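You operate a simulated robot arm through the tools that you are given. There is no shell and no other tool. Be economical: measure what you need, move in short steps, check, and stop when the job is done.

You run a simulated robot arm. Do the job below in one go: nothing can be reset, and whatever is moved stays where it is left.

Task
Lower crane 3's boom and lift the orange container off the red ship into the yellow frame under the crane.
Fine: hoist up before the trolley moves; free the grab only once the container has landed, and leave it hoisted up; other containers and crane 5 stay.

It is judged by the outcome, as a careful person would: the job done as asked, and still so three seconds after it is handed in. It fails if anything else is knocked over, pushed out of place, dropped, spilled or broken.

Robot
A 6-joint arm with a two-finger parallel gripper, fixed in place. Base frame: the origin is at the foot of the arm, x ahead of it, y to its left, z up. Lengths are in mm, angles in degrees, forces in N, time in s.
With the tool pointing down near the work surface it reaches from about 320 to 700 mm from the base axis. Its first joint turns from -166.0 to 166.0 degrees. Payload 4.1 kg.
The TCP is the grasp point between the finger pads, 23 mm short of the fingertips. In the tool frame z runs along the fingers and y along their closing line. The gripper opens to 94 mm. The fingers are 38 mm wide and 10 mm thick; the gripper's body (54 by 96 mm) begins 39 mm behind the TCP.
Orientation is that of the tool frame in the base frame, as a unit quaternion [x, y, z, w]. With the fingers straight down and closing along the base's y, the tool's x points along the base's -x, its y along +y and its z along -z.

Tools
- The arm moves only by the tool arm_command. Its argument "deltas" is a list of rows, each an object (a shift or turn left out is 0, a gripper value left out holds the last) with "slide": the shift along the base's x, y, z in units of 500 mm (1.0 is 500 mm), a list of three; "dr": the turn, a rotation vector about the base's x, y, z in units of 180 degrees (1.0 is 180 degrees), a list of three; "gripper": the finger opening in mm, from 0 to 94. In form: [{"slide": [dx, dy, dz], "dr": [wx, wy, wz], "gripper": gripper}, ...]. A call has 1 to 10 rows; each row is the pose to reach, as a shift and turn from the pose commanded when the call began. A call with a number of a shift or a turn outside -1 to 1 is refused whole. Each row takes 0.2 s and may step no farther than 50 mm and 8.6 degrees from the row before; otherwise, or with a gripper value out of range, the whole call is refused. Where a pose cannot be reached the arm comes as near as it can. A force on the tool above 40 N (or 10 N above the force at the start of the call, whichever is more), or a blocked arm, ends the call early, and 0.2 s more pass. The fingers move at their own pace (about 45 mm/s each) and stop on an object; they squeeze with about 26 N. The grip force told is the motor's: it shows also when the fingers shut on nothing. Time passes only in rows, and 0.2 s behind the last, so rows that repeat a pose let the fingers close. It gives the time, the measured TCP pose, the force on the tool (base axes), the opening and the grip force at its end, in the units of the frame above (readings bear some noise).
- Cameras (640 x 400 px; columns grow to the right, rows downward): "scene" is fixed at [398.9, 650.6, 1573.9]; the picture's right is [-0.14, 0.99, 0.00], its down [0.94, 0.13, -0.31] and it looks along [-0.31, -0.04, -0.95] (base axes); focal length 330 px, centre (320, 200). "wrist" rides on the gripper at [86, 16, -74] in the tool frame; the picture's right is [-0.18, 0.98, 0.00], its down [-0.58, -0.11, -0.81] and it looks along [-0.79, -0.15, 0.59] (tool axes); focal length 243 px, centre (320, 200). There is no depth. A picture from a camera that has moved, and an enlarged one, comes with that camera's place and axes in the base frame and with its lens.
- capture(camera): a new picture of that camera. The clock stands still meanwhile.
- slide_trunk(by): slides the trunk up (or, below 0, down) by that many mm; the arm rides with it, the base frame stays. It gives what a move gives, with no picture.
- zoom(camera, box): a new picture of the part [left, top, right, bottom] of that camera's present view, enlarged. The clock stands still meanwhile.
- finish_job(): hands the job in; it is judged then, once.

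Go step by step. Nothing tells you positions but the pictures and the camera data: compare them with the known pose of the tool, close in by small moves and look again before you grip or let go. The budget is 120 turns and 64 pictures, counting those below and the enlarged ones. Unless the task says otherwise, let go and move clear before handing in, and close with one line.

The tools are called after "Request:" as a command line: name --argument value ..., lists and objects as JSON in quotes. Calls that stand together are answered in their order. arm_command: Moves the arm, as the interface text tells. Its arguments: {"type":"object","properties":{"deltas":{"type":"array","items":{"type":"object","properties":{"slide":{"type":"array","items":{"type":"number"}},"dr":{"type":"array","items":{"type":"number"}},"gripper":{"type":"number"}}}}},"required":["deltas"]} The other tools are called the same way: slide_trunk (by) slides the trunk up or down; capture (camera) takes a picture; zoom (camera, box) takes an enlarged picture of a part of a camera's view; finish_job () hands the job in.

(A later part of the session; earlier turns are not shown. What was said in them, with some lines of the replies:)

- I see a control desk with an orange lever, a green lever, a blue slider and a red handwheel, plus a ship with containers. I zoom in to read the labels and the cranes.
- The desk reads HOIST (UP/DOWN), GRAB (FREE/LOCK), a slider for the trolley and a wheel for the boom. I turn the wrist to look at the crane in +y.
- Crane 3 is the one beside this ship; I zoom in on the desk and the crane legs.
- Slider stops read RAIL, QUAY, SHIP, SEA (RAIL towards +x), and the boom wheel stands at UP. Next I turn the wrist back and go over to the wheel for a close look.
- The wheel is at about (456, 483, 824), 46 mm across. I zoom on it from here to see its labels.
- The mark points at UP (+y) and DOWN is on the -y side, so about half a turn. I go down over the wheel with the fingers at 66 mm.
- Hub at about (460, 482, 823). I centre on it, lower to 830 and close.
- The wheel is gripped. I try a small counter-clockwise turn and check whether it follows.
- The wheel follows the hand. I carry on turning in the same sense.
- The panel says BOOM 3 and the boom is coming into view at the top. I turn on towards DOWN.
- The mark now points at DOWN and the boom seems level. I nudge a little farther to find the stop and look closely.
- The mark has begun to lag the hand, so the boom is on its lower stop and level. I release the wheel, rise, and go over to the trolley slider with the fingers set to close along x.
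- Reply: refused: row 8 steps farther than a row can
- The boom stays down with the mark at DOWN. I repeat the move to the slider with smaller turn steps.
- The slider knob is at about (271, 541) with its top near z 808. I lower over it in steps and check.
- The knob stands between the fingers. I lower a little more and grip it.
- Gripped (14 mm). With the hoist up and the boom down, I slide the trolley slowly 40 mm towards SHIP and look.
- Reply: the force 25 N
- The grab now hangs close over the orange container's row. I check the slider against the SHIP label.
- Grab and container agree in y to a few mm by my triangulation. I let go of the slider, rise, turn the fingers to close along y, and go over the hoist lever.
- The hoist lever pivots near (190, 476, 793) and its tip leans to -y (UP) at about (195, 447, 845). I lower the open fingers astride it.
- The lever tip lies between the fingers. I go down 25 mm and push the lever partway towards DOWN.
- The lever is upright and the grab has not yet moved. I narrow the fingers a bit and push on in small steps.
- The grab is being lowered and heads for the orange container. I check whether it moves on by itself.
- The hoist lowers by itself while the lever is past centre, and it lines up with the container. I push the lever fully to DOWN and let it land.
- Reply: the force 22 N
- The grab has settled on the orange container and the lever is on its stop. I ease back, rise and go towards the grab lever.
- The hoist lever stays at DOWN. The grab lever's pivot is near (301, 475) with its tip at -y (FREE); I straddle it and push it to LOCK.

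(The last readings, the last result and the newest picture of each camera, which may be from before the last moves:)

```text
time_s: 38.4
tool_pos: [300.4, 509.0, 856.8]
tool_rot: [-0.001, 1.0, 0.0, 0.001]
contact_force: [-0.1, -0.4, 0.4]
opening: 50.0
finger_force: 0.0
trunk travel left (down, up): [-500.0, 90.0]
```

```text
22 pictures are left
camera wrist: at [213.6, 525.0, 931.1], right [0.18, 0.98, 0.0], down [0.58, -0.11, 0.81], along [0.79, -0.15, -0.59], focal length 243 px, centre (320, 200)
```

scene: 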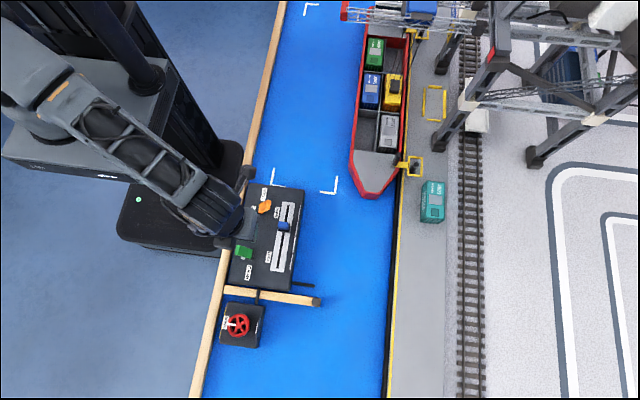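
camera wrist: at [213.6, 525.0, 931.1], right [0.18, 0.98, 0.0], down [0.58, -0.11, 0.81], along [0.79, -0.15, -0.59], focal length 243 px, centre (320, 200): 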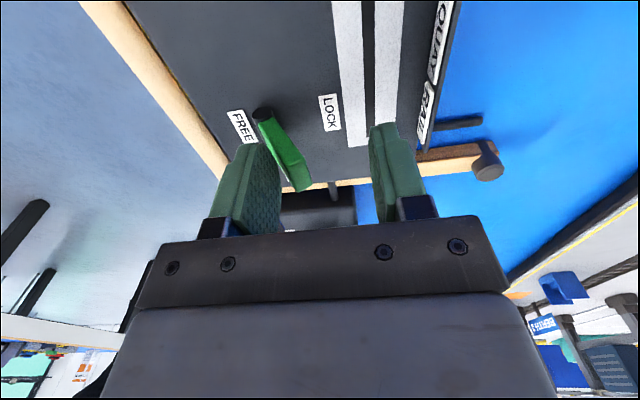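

Lever is past centre but not against its stop. I push a bit more until it resists, and check the lock at the crane.

Request:
arm_command --deltas '[{"slide": [0, 0.008, 0]}, {"slide": [0, 0.014, 0]}, {"slide": [0, 0.02, 0]}, {"slide": [0, 0.02, 0]}]'

Request:
capture --camera "wrist"

```text
time_s: 39.4
tool_pos: [300.5, 516.7, 855.5]
tool_rot: [-0.002, 1.0, -0.002, -0.002]
contact_force: [-1.3, -25.7, 5.7]
opening: 61.6
finger_force: 13.6
trunk travel left (down, up): [-500.0, 90.0]
```

```text
21 pictures are left
camera wrist: at [214.1, 532.8, 931.4], right [0.18, 0.98, 0.0], down [0.58, -0.11, 0.81], along [0.79, -0.15, -0.59], focal length 243 px, centre (320, 200)
```

wrist: 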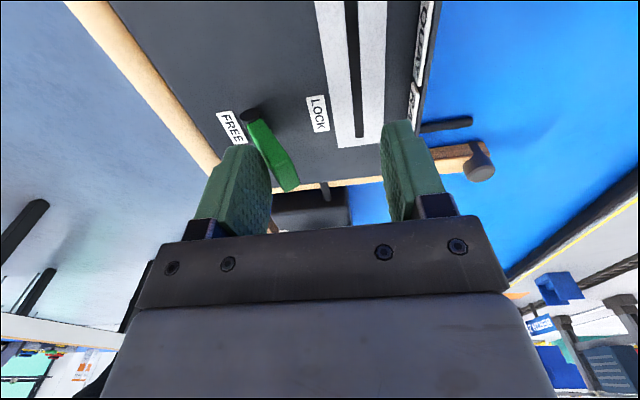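

LOCK is on its stop. I back off, rise, and return to the hoist lever to straddle it in its DOWN position.

Request:
arm_command --deltas '[{"slide": [0, -0.02, 0]}, {"slide": [0, -0.02, 0.06], "gripper": 60}, {"slide": [0, -0.02, 0.13]}, {"slide": [-0.07, -0.03, 0.13]}, {"slide": [-0.14, -0.036, 0.13]}, {"slide": [-0.212, -0.036, 0.13]}, {"slide": [-0.212, -0.036, 0.08]}]'

Request:
capture --camera "wrist"

Request:
zoom --camera "scene" --box '[330, 0, 530, 130]'

```text
time_s: 41.0
tool_pos: [193.1, 499.5, 896.2]
tool_rot: [-0.001, 1.0, 0.0, 0.0]
contact_force: [-0.9, -1.0, -1.5]
opening: 60.0
finger_force: 0.0
trunk travel left (down, up): [-500.0, 90.0]
```

```text
20 pictures are left
camera wrist: at [106.6, 515.0, 971.7], right [0.18, 0.98, 0.0], down [0.58, -0.11, 0.81], along [0.79, -0.15, -0.59], focal length 243 px, centre (320, 200)
```

wrist: 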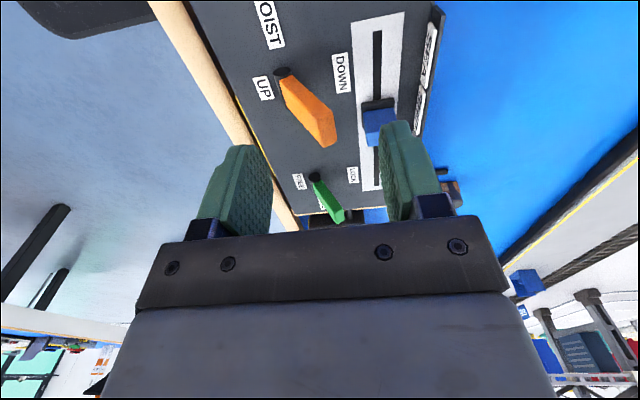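

```text
3.08 times, centred on (430, 65) of scene
camera zoom: at [398.9, 650.6, 1573.9], right [-0.14, 0.99, 0.0], down [0.94, 0.13, -0.31], along [-0.31, -0.04, -0.95], focal length 1015 px, centre (-18, 615)
```

zoom: 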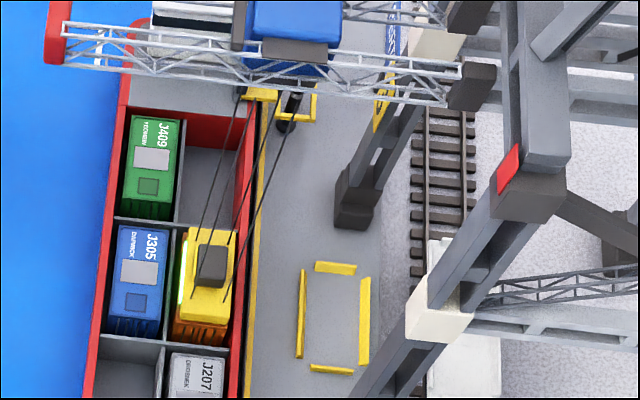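

A green lamp on the grab shows it locked. I lower astride the hoist lever and push it back to UP.

Request:
arm_command --deltas '[{"slide": [0.002, 0, -0.04]}, {"slide": [0.002, 0, -0.08], "gripper": 50}, {"slide": [0.002, -0.02, -0.08]}, {"slide": [0.002, -0.04, -0.08]}, {"slide": [0.002, -0.06, -0.08]}, {"slide": [0.002, -0.08, -0.08]}, {"slide": [0.002, -0.1, -0.08]}, {"slide": [0.002, -0.115, -0.08]}, {"slide": [0.002, -0.13, -0.08]}]'

Request:
capture --camera "wrist"

Request:
zoom --camera "scene" --box '[330, 0, 530, 130]'

```text
time_s: 43.0
tool_pos: [195.0, 437.9, 858.0]
tool_rot: [-0.001, 1.0, 0.001, 0.001]
contact_force: [0.2, 4.8, 2.3]
opening: 52.5
finger_force: 2.7
trunk travel left (down, up): [-500.0, 90.0]
```

```text
18 pictures are left
camera wrist: at [109.1, 452.6, 933.2], right [0.18, 0.98, 0.0], down [0.58, -0.11, 0.81], along [0.79, -0.14, -0.59], focal length 243 px, centre (320, 200)
```

wrist: 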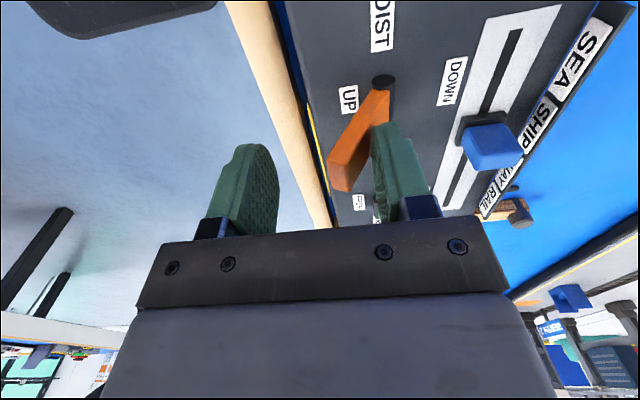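

```text
3.08 times, centred on (430, 65) of scene
camera zoom: at [398.9, 650.6, 1573.9], right [-0.14, 0.99, 0.0], down [0.94, 0.13, -0.31], along [-0.31, -0.04, -0.95], focal length 1015 px, centre (-18, 615)
```

zoom: 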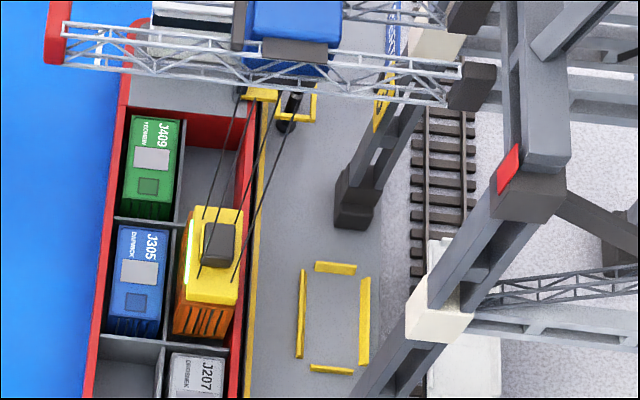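

The container rises with the grab, and the hoist lever is at UP. I withdraw and return to the slider with the fingers closing along x while the hoist finishes.

Request:
arm_command --deltas '[{"slide": [0, 0.012, 0]}, {"slide": [0, 0.012, 0.07]}, {"slide": [0, 0.012, 0.15]}, {"slide": [0.01, 0.03, 0.17], "dr": [0, 0, 0.045]}, {"slide": [0.02, 0.06, 0.17], "dr": [0, 0, 0.09]}, {"slide": [0.03, 0.09, 0.17], "dr": [0, 0, 0.135]}, {"slide": [0.05, 0.12, 0.17], "dr": [0, 0, 0.18]}, {"slide": [0.06, 0.15, 0.17], "dr": [0, 0, 0.225]}, {"slide": [0.07, 0.18, 0.17], "dr": [0, 0, 0.27]}, {"slide": [0.071, 0.2, 0.17], "dr": [0, 0, 0.315]}]'

Request:
arm_command --deltas '[{"slide": [0, 0.006, 0], "dr": [0, 0, 0.046], "gripper": 50}, {"slide": [0, 0.006, 0], "dr": [0, 0, 0.092]}, {"slide": [0, 0.006, 0], "dr": [0, 0, 0.138]}, {"slide": [0, 0.006, -0.04], "dr": [0, 0, 0.185]}, {"slide": [0, 0.006, -0.1], "dr": [0, 0, 0.185]}, {"slide": [0, 0.006, -0.15], "dr": [0, 0, 0.185]}]'

Request:
capture --camera "wrist"

Request:
zoom --camera "scene" --box '[330, 0, 530, 130]'

```text
time_s: 45.2
tool_pos: [231.2, 535.7, 939.3]
tool_rot: [-0.477, 0.879, 0.001, -0.001]
contact_force: [-1.0, -0.2, 0.4]
opening: 49.9
finger_force: 0.2
trunk travel left (down, up): [-500.0, 90.0]
```

```text
time_s: 46.6
tool_pos: [231.2, 539.2, 867.2]
tool_rot: [0.708, -0.706, 0.001, -0.001]
contact_force: [-0.3, 0.5, -0.8]
opening: 50.2
finger_force: 0.1
trunk travel left (down, up): [-500.0, 90.0]
```

```text
16 pictures are left
camera wrist: at [215.1, 452.2, 942.5], right [-0.98, 0.18, 0.0], down [0.11, 0.58, 0.81], along [0.15, 0.79, -0.59], focal length 243 px, centre (320, 200)
```

wrist: 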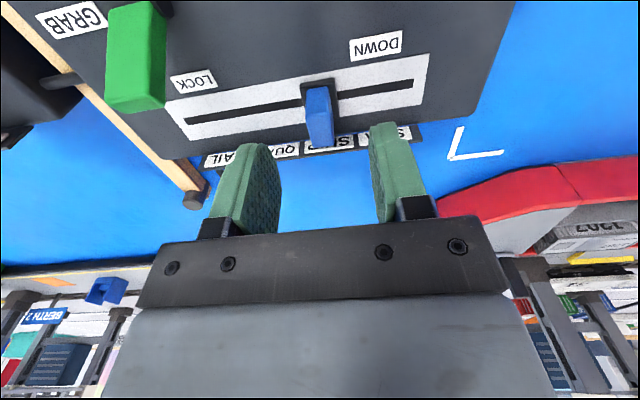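

```text
3.08 times, centred on (430, 65) of scene
camera zoom: at [398.9, 650.6, 1573.9], right [-0.14, 0.99, 0.0], down [0.94, 0.13, -0.31], along [-0.31, -0.04, -0.95], focal length 1015 px, centre (-18, 615)
```

zoom: 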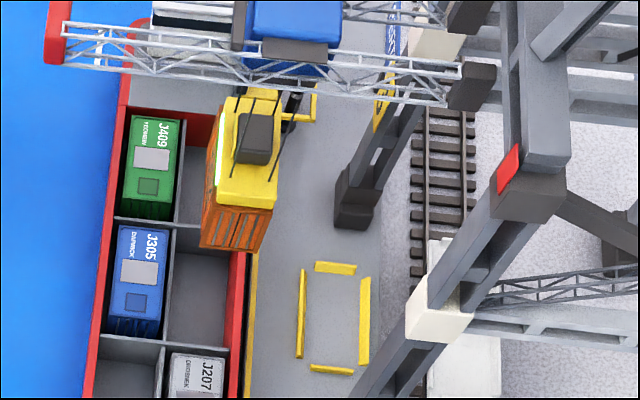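

The container is fully hoisted. I grip the slider knob again and slide it about 42 mm back towards QUAY.

Request:
arm_command --deltas '[{"slide": [0, 0.003, -0.05]}, {"slide": [0, 0.003, -0.085]}, {"slide": [0, 0.003, -0.085], "gripper": 8}, {"slide": [0, 0.003, -0.085]}, {"slide": [0, 0.003, -0.085]}, {"slide": [0, 0.003, -0.085]}, {"slide": [0, 0.003, -0.085]}]'

Request:
arm_command --deltas '[{"slide": [0.008, 0, 0]}, {"slide": [0.016, 0, 0]}, {"slide": [0.024, 0, 0]}, {"slide": [0.032, 0, 0]}, {"slide": [0.04, 0, 0]}, {"slide": [0.05, 0, 0]}, {"slide": [0.06, 0, 0]}, {"slide": [0.07, 0, 0]}, {"slide": [0.08, 0, 0]}, {"slide": [0.084, 0, 0]}]'

Request:
zoom --camera "scene" --box '[330, 0, 530, 130]'

```text
time_s: 48.2
tool_pos: [229.9, 540.4, 825.2]
tool_rot: [0.708, -0.707, 0.0, 0.0]
contact_force: [0.7, 0.5, -1.1]
opening: 13.6
finger_force: 44.8
trunk travel left (down, up): [-500.0, 90.0]
```

```text
time_s: 50.4
tool_pos: [271.3, 539.9, 824.7]
tool_rot: [0.708, -0.706, -0.001, -0.002]
contact_force: [-1.3, 3.3, 17.7]
opening: 13.8
finger_force: 45.2
trunk travel left (down, up): [-500.0, 90.0]
```

```text
3.08 times, centred on (430, 65) of scene
camera zoom: at [398.9, 650.6, 1573.9], right [-0.14, 0.99, 0.0], down [0.94, 0.13, -0.31], along [-0.31, -0.04, -0.95], focal length 1015 px, centre (-18, 615)
```

zoom: 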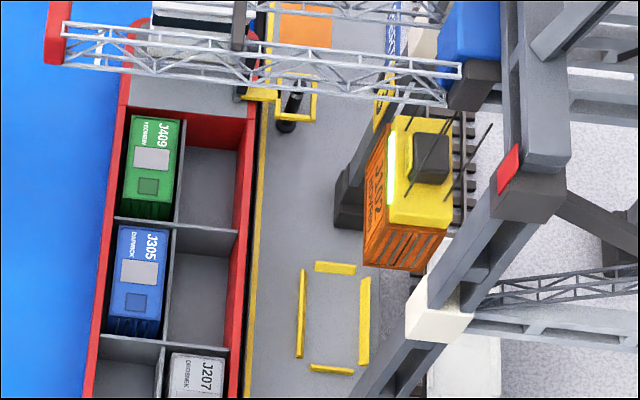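

The load hangs about 4-5 mm beyond the frame's centre line by my projection. I nudge the slider back about 2 mm and measure again in a closer picture.

Request:
arm_command --deltas '[{"slide": [-0.0025, 0, 0]}, {"slide": [-0.0045, 0, 0]}, {"slide": [-0.0045, 0, 0]}, {"slide": [-0.0045, 0, 0]}, {"slide": [-0.0045, 0, 0]}]'

Request:
zoom --camera "scene" --box '[400, 30, 500, 130]'

```text
time_s: 51.6
tool_pos: [269.1, 540.7, 824.6]
tool_rot: [-0.707, 0.707, 0.0, 0.002]
contact_force: [0.3, 2.7, 28.4]
opening: 13.6
finger_force: 45.3
trunk travel left (down, up): [-500.0, 90.0]
```

```text
4.00 times, centred on (450, 80) of scene
camera zoom: at [398.9, 650.6, 1573.9], right [-0.14, 0.99, 0.0], down [0.94, 0.13, -0.31], along [-0.31, -0.04, -0.95], focal length 1319 px, centre (-200, 680)
```

zoom: 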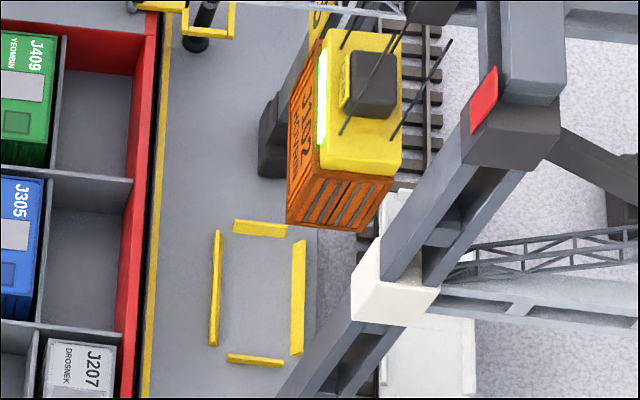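

Re-measuring (correcting for the zoom's crop), the load is now about 2.5 mm short of the frame centre, just short of the trolley's original QUAY position. I nudge forward 1 mm and check.

Request:
arm_command --deltas '[{"slide": [0.002, 0, 0]}, {"slide": [0.002, 0, 0]}, {"slide": [0.002, 0, 0]}, {"slide": [0.002, 0, 0]}]'

Request:
zoom --camera "scene" --box '[400, 30, 500, 130]'

```text
time_s: 52.6
tool_pos: [271.6, 540.5, 824.5]
tool_rot: [0.708, -0.707, -0.001, -0.002]
contact_force: [0.2, 4.3, 25.8]
opening: 13.8
finger_force: 45.0
trunk travel left (down, up): [-500.0, 90.0]
```

```text
4.00 times, centred on (450, 80) of scene
camera zoom: at [398.9, 650.6, 1573.9], right [-0.14, 0.99, 0.0], down [0.94, 0.13, -0.31], along [-0.31, -0.04, -0.95], focal length 1319 px, centre (-200, 680)
```

zoom: 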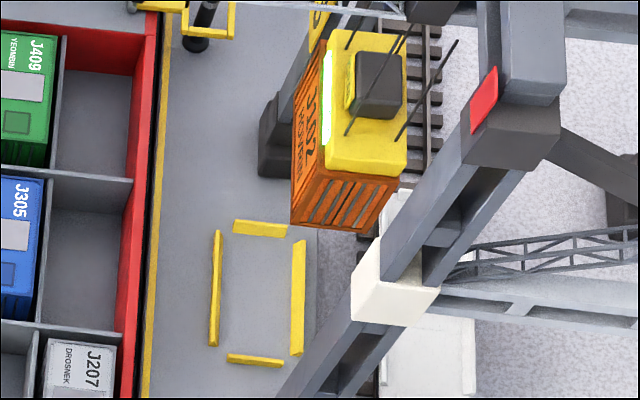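

Now the load projects onto the frame centre to within about 1 mm. I release the slider, rise, and go back to the hoist lever (still at UP).

Request:
arm_command --deltas '[{"gripper": 22}, {"gripper": 45}, {"gripper": 45}, {"gripper": 45}, {"slide": [0, 0, 0.06]}, {"slide": [0, 0, 0.14]}, {"slide": [-0.01, -0.03, 0.2], "dr": [0, 0, -0.045]}, {"slide": [-0.03, -0.06, 0.22], "dr": [0, 0, -0.09]}, {"slide": [-0.06, -0.09, 0.22], "dr": [0, 0, -0.135]}, {"slide": [-0.09, -0.12, 0.22], "dr": [0, 0, -0.18]}]'

Request:
arm_command --deltas '[{"slide": [-0.02, -0.02, 0], "dr": [0, 0, -0.045], "gripper": 50}, {"slide": [-0.04, -0.04, 0], "dr": [0, 0, -0.09]}, {"slide": [-0.064, -0.056, 0], "dr": [0, 0, -0.135]}, {"slide": [-0.064, -0.056, 0], "dr": [0, 0, -0.18]}, {"slide": [-0.064, -0.056, 0], "dr": [0, 0, -0.225]}, {"slide": [-0.064, -0.056, 0], "dr": [0, 0, -0.27]}, {"slide": [-0.064, -0.056, -0.06], "dr": [0, 0, -0.32]}]'

Request:
zoom --camera "scene" --box '[400, 30, 500, 130]'

```text
time_s: 54.8
tool_pos: [225.9, 480.1, 935.7]
tool_rot: [-0.482, 0.876, 0.0, 0.0]
contact_force: [-0.7, 0.4, -0.4]
opening: 45.0
finger_force: 0.0
trunk travel left (down, up): [-500.0, 90.0]
```

```text
refused: row 7 steps farther than a row can; nothing moved
```

```text
4.00 times, centred on (450, 80) of scene
camera zoom: at [398.9, 650.6, 1573.9], right [-0.14, 0.99, 0.0], down [0.94, 0.13, -0.31], along [-0.31, -0.04, -0.95], focal length 1319 px, centre (-200, 680)
```

zoom: 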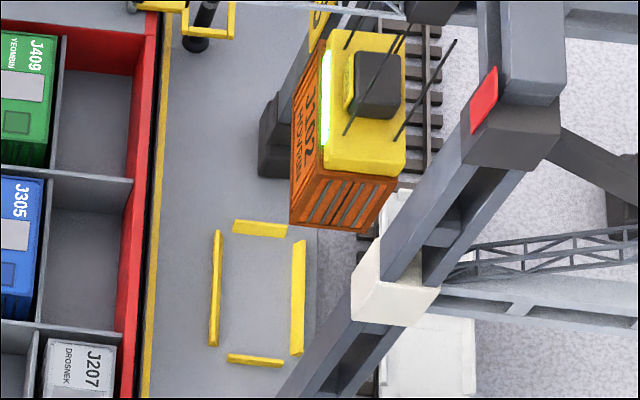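

The load stayed over the frame. I finish the move to the hoist lever with smaller turn steps.

Request:
arm_command --deltas '[{"slide": [-0.02, -0.02, 0], "dr": [0, 0, -0.046], "gripper": 50}, {"slide": [-0.04, -0.04, 0], "dr": [0, 0, -0.092]}, {"slide": [-0.064, -0.056, 0], "dr": [0, 0, -0.138]}, {"slide": [-0.064, -0.056, 0], "dr": [0, 0, -0.184]}, {"slide": [-0.064, -0.056, 0], "dr": [0, 0, -0.23]}, {"slide": [-0.064, -0.056, 0], "dr": [0, 0, -0.276]}, {"slide": [-0.064, -0.056, -0.06], "dr": [0, 0, -0.32]}]'

Request:
arm_command --deltas '[{"slide": [0, 0, -0.05]}, {"slide": [0, 0, -0.1]}, {"slide": [0, 0.02, -0.1]}, {"slide": [0, 0.04, -0.1]}, {"slide": [0, 0.06, -0.1]}, {"slide": [0, 0.08, -0.1]}, {"slide": [0, 0.09, -0.1]}, {"slide": [0, 0.1, -0.1]}]'

Request:
zoom --camera "scene" --box '[400, 30, 500, 130]'

```text
time_s: 56.4
tool_pos: [194.3, 452.6, 905.2]
tool_rot: [0.0, 1.0, 0.0, 0.0]
contact_force: [0.7, 0.2, 0.1]
opening: 50.0
finger_force: 0.1
trunk travel left (down, up): [-500.0, 90.0]
```

```text
time_s: 58.2
tool_pos: [194.0, 503.9, 851.9]
tool_rot: [-0.002, 1.0, 0.0, -0.001]
contact_force: [-0.2, -0.3, 0.0]
opening: 49.9
finger_force: 0.1
trunk travel left (down, up): [-500.0, 90.0]
```

```text
4.00 times, centred on (450, 80) of scene
camera zoom: at [398.9, 650.6, 1573.9], right [-0.14, 0.99, 0.0], down [0.94, 0.13, -0.31], along [-0.31, -0.04, -0.95], focal length 1319 px, centre (-200, 680)
```

zoom: 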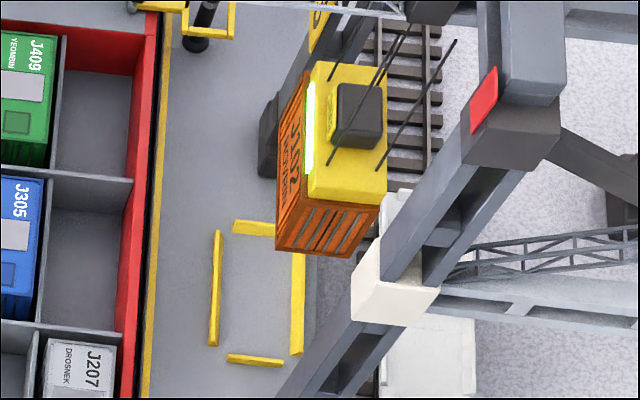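

It is coming down on line with the frame. I push the lever to its stop and wait for landing.

Request:
arm_command --deltas '[{"slide": [0, 0.01, 0]}, {"slide": [0, 0.02, 0]}, {"slide": [0, 0.024, 0]}, {"slide": [0, 0.024, 0]}, {"slide": [0, 0.01, 0]}, {"slide": [0, 0.005, 0.04]}, {"slide": [0, 0.005, 0.1]}, {"slide": [0.04, 0.005, 0.12]}, {"slide": [0.1, 0.005, 0.12]}, {"slide": [0.16, 0.005, 0.12]}]'

Request:
arm_command --deltas '[{"slide": [0.05, 0, 0], "gripper": 60}, {"slide": [0.05, 0, 0]}, {"slide": [0.05, 0, 0]}, {"slide": [0.05, 0, 0]}]'

Request:
zoom --camera "scene" --box '[400, 30, 500, 130]'

Request:
capture --camera "wrist"

```text
time_s: 60.4
tool_pos: [273.8, 502.8, 912.2]
tool_rot: [-0.001, 1.0, 0.0, 0.0]
contact_force: [0.7, -0.1, -0.3]
opening: 50.1
finger_force: 0.0
trunk travel left (down, up): [-500.0, 90.0]
```

```text
time_s: 61.4
tool_pos: [300.8, 502.5, 914.3]
tool_rot: [-0.001, 1.0, 0.001, -0.001]
contact_force: [-0.2, 0.4, -0.5]
opening: 60.3
finger_force: 0.1
trunk travel left (down, up): [-500.0, 90.0]
```

```text
4.00 times, centred on (450, 80) of scene
camera zoom: at [398.9, 650.6, 1573.9], right [-0.14, 0.99, 0.0], down [0.94, 0.13, -0.31], along [-0.31, -0.04, -0.95], focal length 1319 px, centre (-200, 680)
```

zoom: 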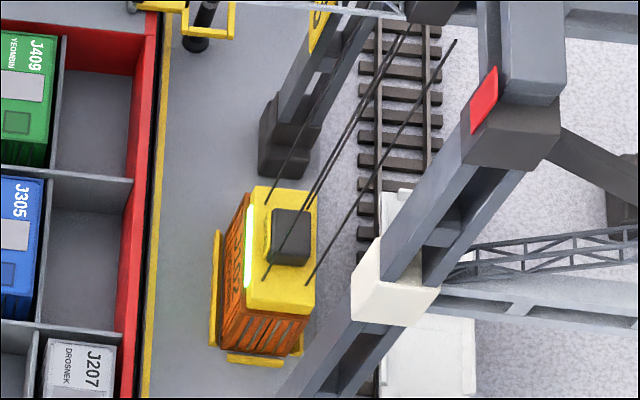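

```text
8 pictures are left
camera wrist: at [213.6, 519.0, 988.5], right [0.18, 0.98, 0.0], down [0.58, -0.11, 0.81], along [0.79, -0.15, -0.59], focal length 243 px, centre (320, 200)
```

wrist: 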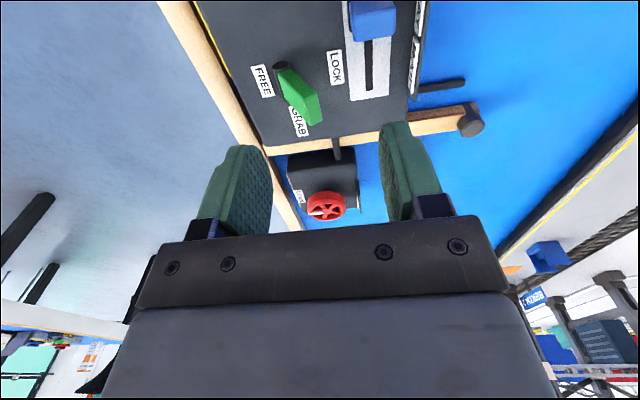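

The container sits inside the yellow frame. I go down astride the grab lever and push it to FREE.

Request:
arm_command --deltas '[{"slide": [0, 0, -0.06]}, {"slide": [0, 0, -0.116]}, {"slide": [0, -0.01, -0.116], "gripper": 50}, {"slide": [0, -0.03, -0.116]}, {"slide": [0, -0.05, -0.116]}, {"slide": [0, -0.07, -0.116]}, {"slide": [0, -0.09, -0.116]}, {"slide": [0, -0.11, -0.116]}, {"slide": [0, -0.125, -0.116]}, {"slide": [0, -0.134, -0.116]}]'

Request:
zoom --camera "scene" --box '[400, 30, 500, 130]'

```text
time_s: 63.6
tool_pos: [299.8, 438.5, 855.9]
tool_rot: [0.0, 1.0, 0.001, 0.001]
contact_force: [0.5, 4.9, 0.7]
opening: 52.2
finger_force: 2.4
trunk travel left (down, up): [-500.0, 90.0]
```

```text
4.00 times, centred on (450, 80) of scene
camera zoom: at [398.9, 650.6, 1573.9], right [-0.14, 0.99, 0.0], down [0.94, 0.13, -0.31], along [-0.31, -0.04, -0.95], focal length 1319 px, centre (-200, 680)
```

zoom: 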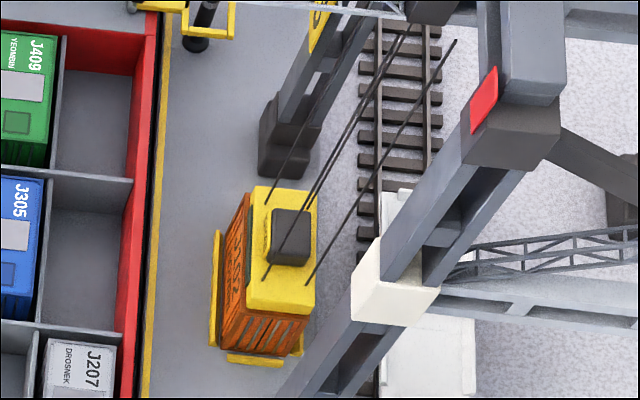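

The lamp is off, so the grab is free. I withdraw and go to the hoist lever again, above its DOWN position.

Request:
arm_command --deltas '[{"slide": [0, 0.012, 0]}, {"slide": [0, 0.012, 0.07]}, {"slide": [0, 0.012, 0.13], "gripper": 60}, {"slide": [-0.06, 0.05, 0.13]}, {"slide": [-0.12, 0.09, 0.13]}, {"slide": [-0.18, 0.12, 0.13]}, {"slide": [-0.212, 0.128, 0.13]}, {"slide": [-0.212, 0.128, 0.08]}]'

Request:
capture --camera "wrist"

```text
time_s: 65.4
tool_pos: [195.6, 500.5, 897.3]
tool_rot: [-0.001, 1.0, 0.0, 0.0]
contact_force: [0.2, -0.3, -0.4]
opening: 60.2
finger_force: 0.2
trunk travel left (down, up): [-500.0, 90.0]
```

```text
6 pictures are left
camera wrist: at [109.5, 517.2, 972.1], right [0.18, 0.98, 0.0], down [0.58, -0.11, 0.81], along [0.79, -0.15, -0.59], focal length 243 px, centre (320, 200)
```

wrist: 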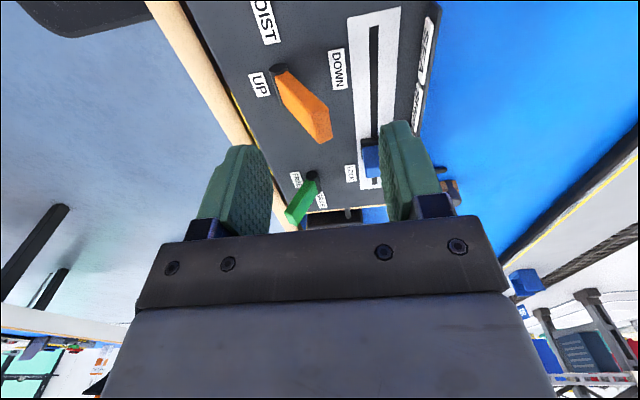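

The grab lever is at FREE and the hoist lever lies between the fingers. I lower and push it to UP.

Request:
arm_command --deltas '[{"slide": [0, 0, -0.04]}, {"slide": [0, 0, -0.08], "gripper": 50}, {"slide": [0, -0.02, -0.08]}, {"slide": [0, -0.04, -0.08]}, {"slide": [0, -0.06, -0.08]}, {"slide": [0, -0.08, -0.08]}, {"slide": [0, -0.1, -0.08]}, {"slide": [0, -0.115, -0.08]}, {"slide": [0, -0.132, -0.08]}]'

Request:
zoom --camera "scene" --box '[400, 30, 500, 130]'

```text
time_s: 67.4
tool_pos: [192.2, 438.2, 855.3]
tool_rot: [-0.001, 1.0, 0.002, 0.001]
contact_force: [0.4, 7.2, 2.2]
opening: 53.0
finger_force: 3.4
trunk travel left (down, up): [-500.0, 90.0]
```

```text
4.00 times, centred on (450, 80) of scene
camera zoom: at [398.9, 650.6, 1573.9], right [-0.14, 0.99, 0.0], down [0.94, 0.13, -0.31], along [-0.31, -0.04, -0.95], focal length 1319 px, centre (-200, 680)
```

zoom: 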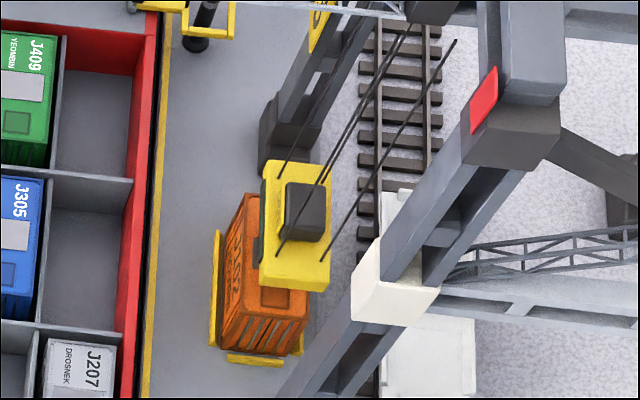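

The grab lifts away and the container stays in the frame. I withdraw the hand, rise clear, and let the hoist reach the top.

Request:
arm_command --deltas '[{"slide": [0, 0.012, 0]}, {"slide": [0, 0.012, 0.07]}, {"slide": [0, 0.012, 0.15]}, {"slide": [0, 0.012, 0.23]}, {"slide": [0, 0.012, 0.3]}, {"slide": [0, 0.012, 0.36]}, {"slide": [0, 0.012, 0.36]}, {"slide": [0, 0.012, 0.36]}, {"slide": [0, 0.012, 0.36]}, {"slide": [0, 0.012, 0.36]}]'

Request:
arm_command --deltas '[{"slide": [0, 0, 0]}, {"slide": [0, 0, 0]}, {"slide": [0, 0, 0]}, {"slide": [0, 0, 0]}, {"slide": [0, 0, 0]}]'

Request:
zoom --camera "scene" --box '[330, 0, 530, 130]'

Request:
capture --camera "scene"

Request:
capture --camera "wrist"

```text
time_s: 69.6
tool_pos: [196.7, 443.4, 1036.7]
tool_rot: [0.0, 1.0, 0.001, 0.001]
contact_force: [-0.3, 0.2, 0.2]
opening: 49.9
finger_force: 0.2
trunk travel left (down, up): [-500.0, 90.0]
```

```text
time_s: 70.8
tool_pos: [194.8, 444.5, 1036.5]
tool_rot: [-0.001, 1.0, 0.001, 0.001]
contact_force: [0.4, 0.8, -0.3]
opening: 49.9
finger_force: 0.1
trunk travel left (down, up): [-500.0, 90.0]
```

```text
3.08 times, centred on (430, 65) of scene
camera zoom: at [398.9, 650.6, 1573.9], right [-0.14, 0.99, 0.0], down [0.94, 0.13, -0.31], along [-0.31, -0.04, -0.95], focal length 1015 px, centre (-18, 615)
```

zoom: 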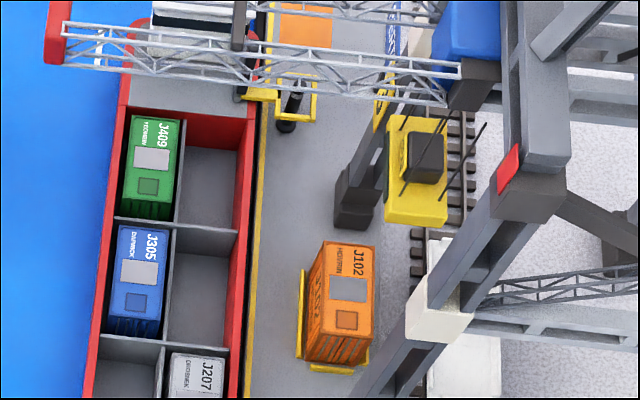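

```text
3 pictures are left
```

scene: 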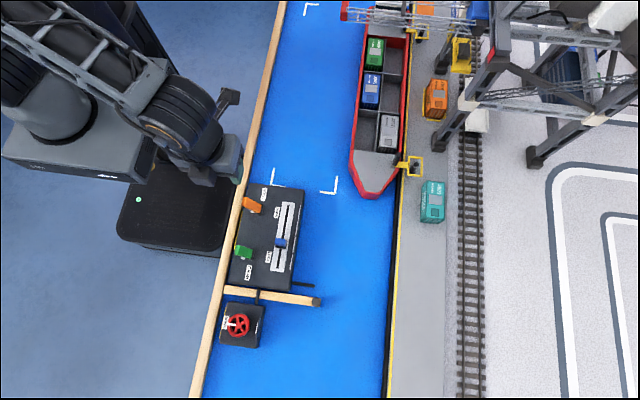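

```text
2 pictures are left
camera wrist: at [109.6, 459.4, 1111.4], right [0.18, 0.98, 0.0], down [0.58, -0.11, 0.81], along [0.79, -0.15, -0.59], focal length 243 px, centre (320, 200)
```

wrist: 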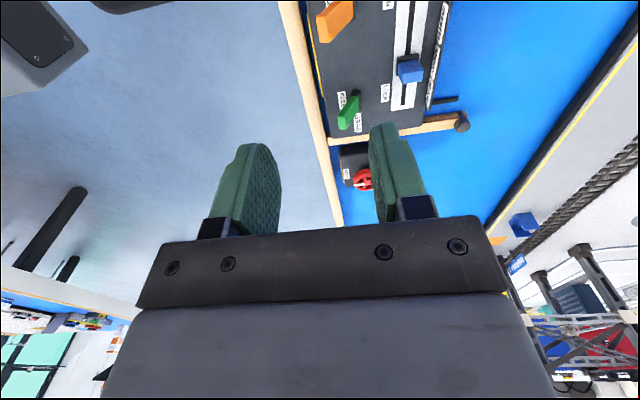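

The boom is down, the orange container J102 stands in the yellow frame, the grab is free and hoisted up, and the other containers have not moved. I hand the job in.

Request:
finish_job

```text
The job is handed in.
```

Crane 3's boom is lowered and the orange container (J102) stands in the yellow frame. The grab is free and hoisted up, and I did not touch crane 5 or any other container.
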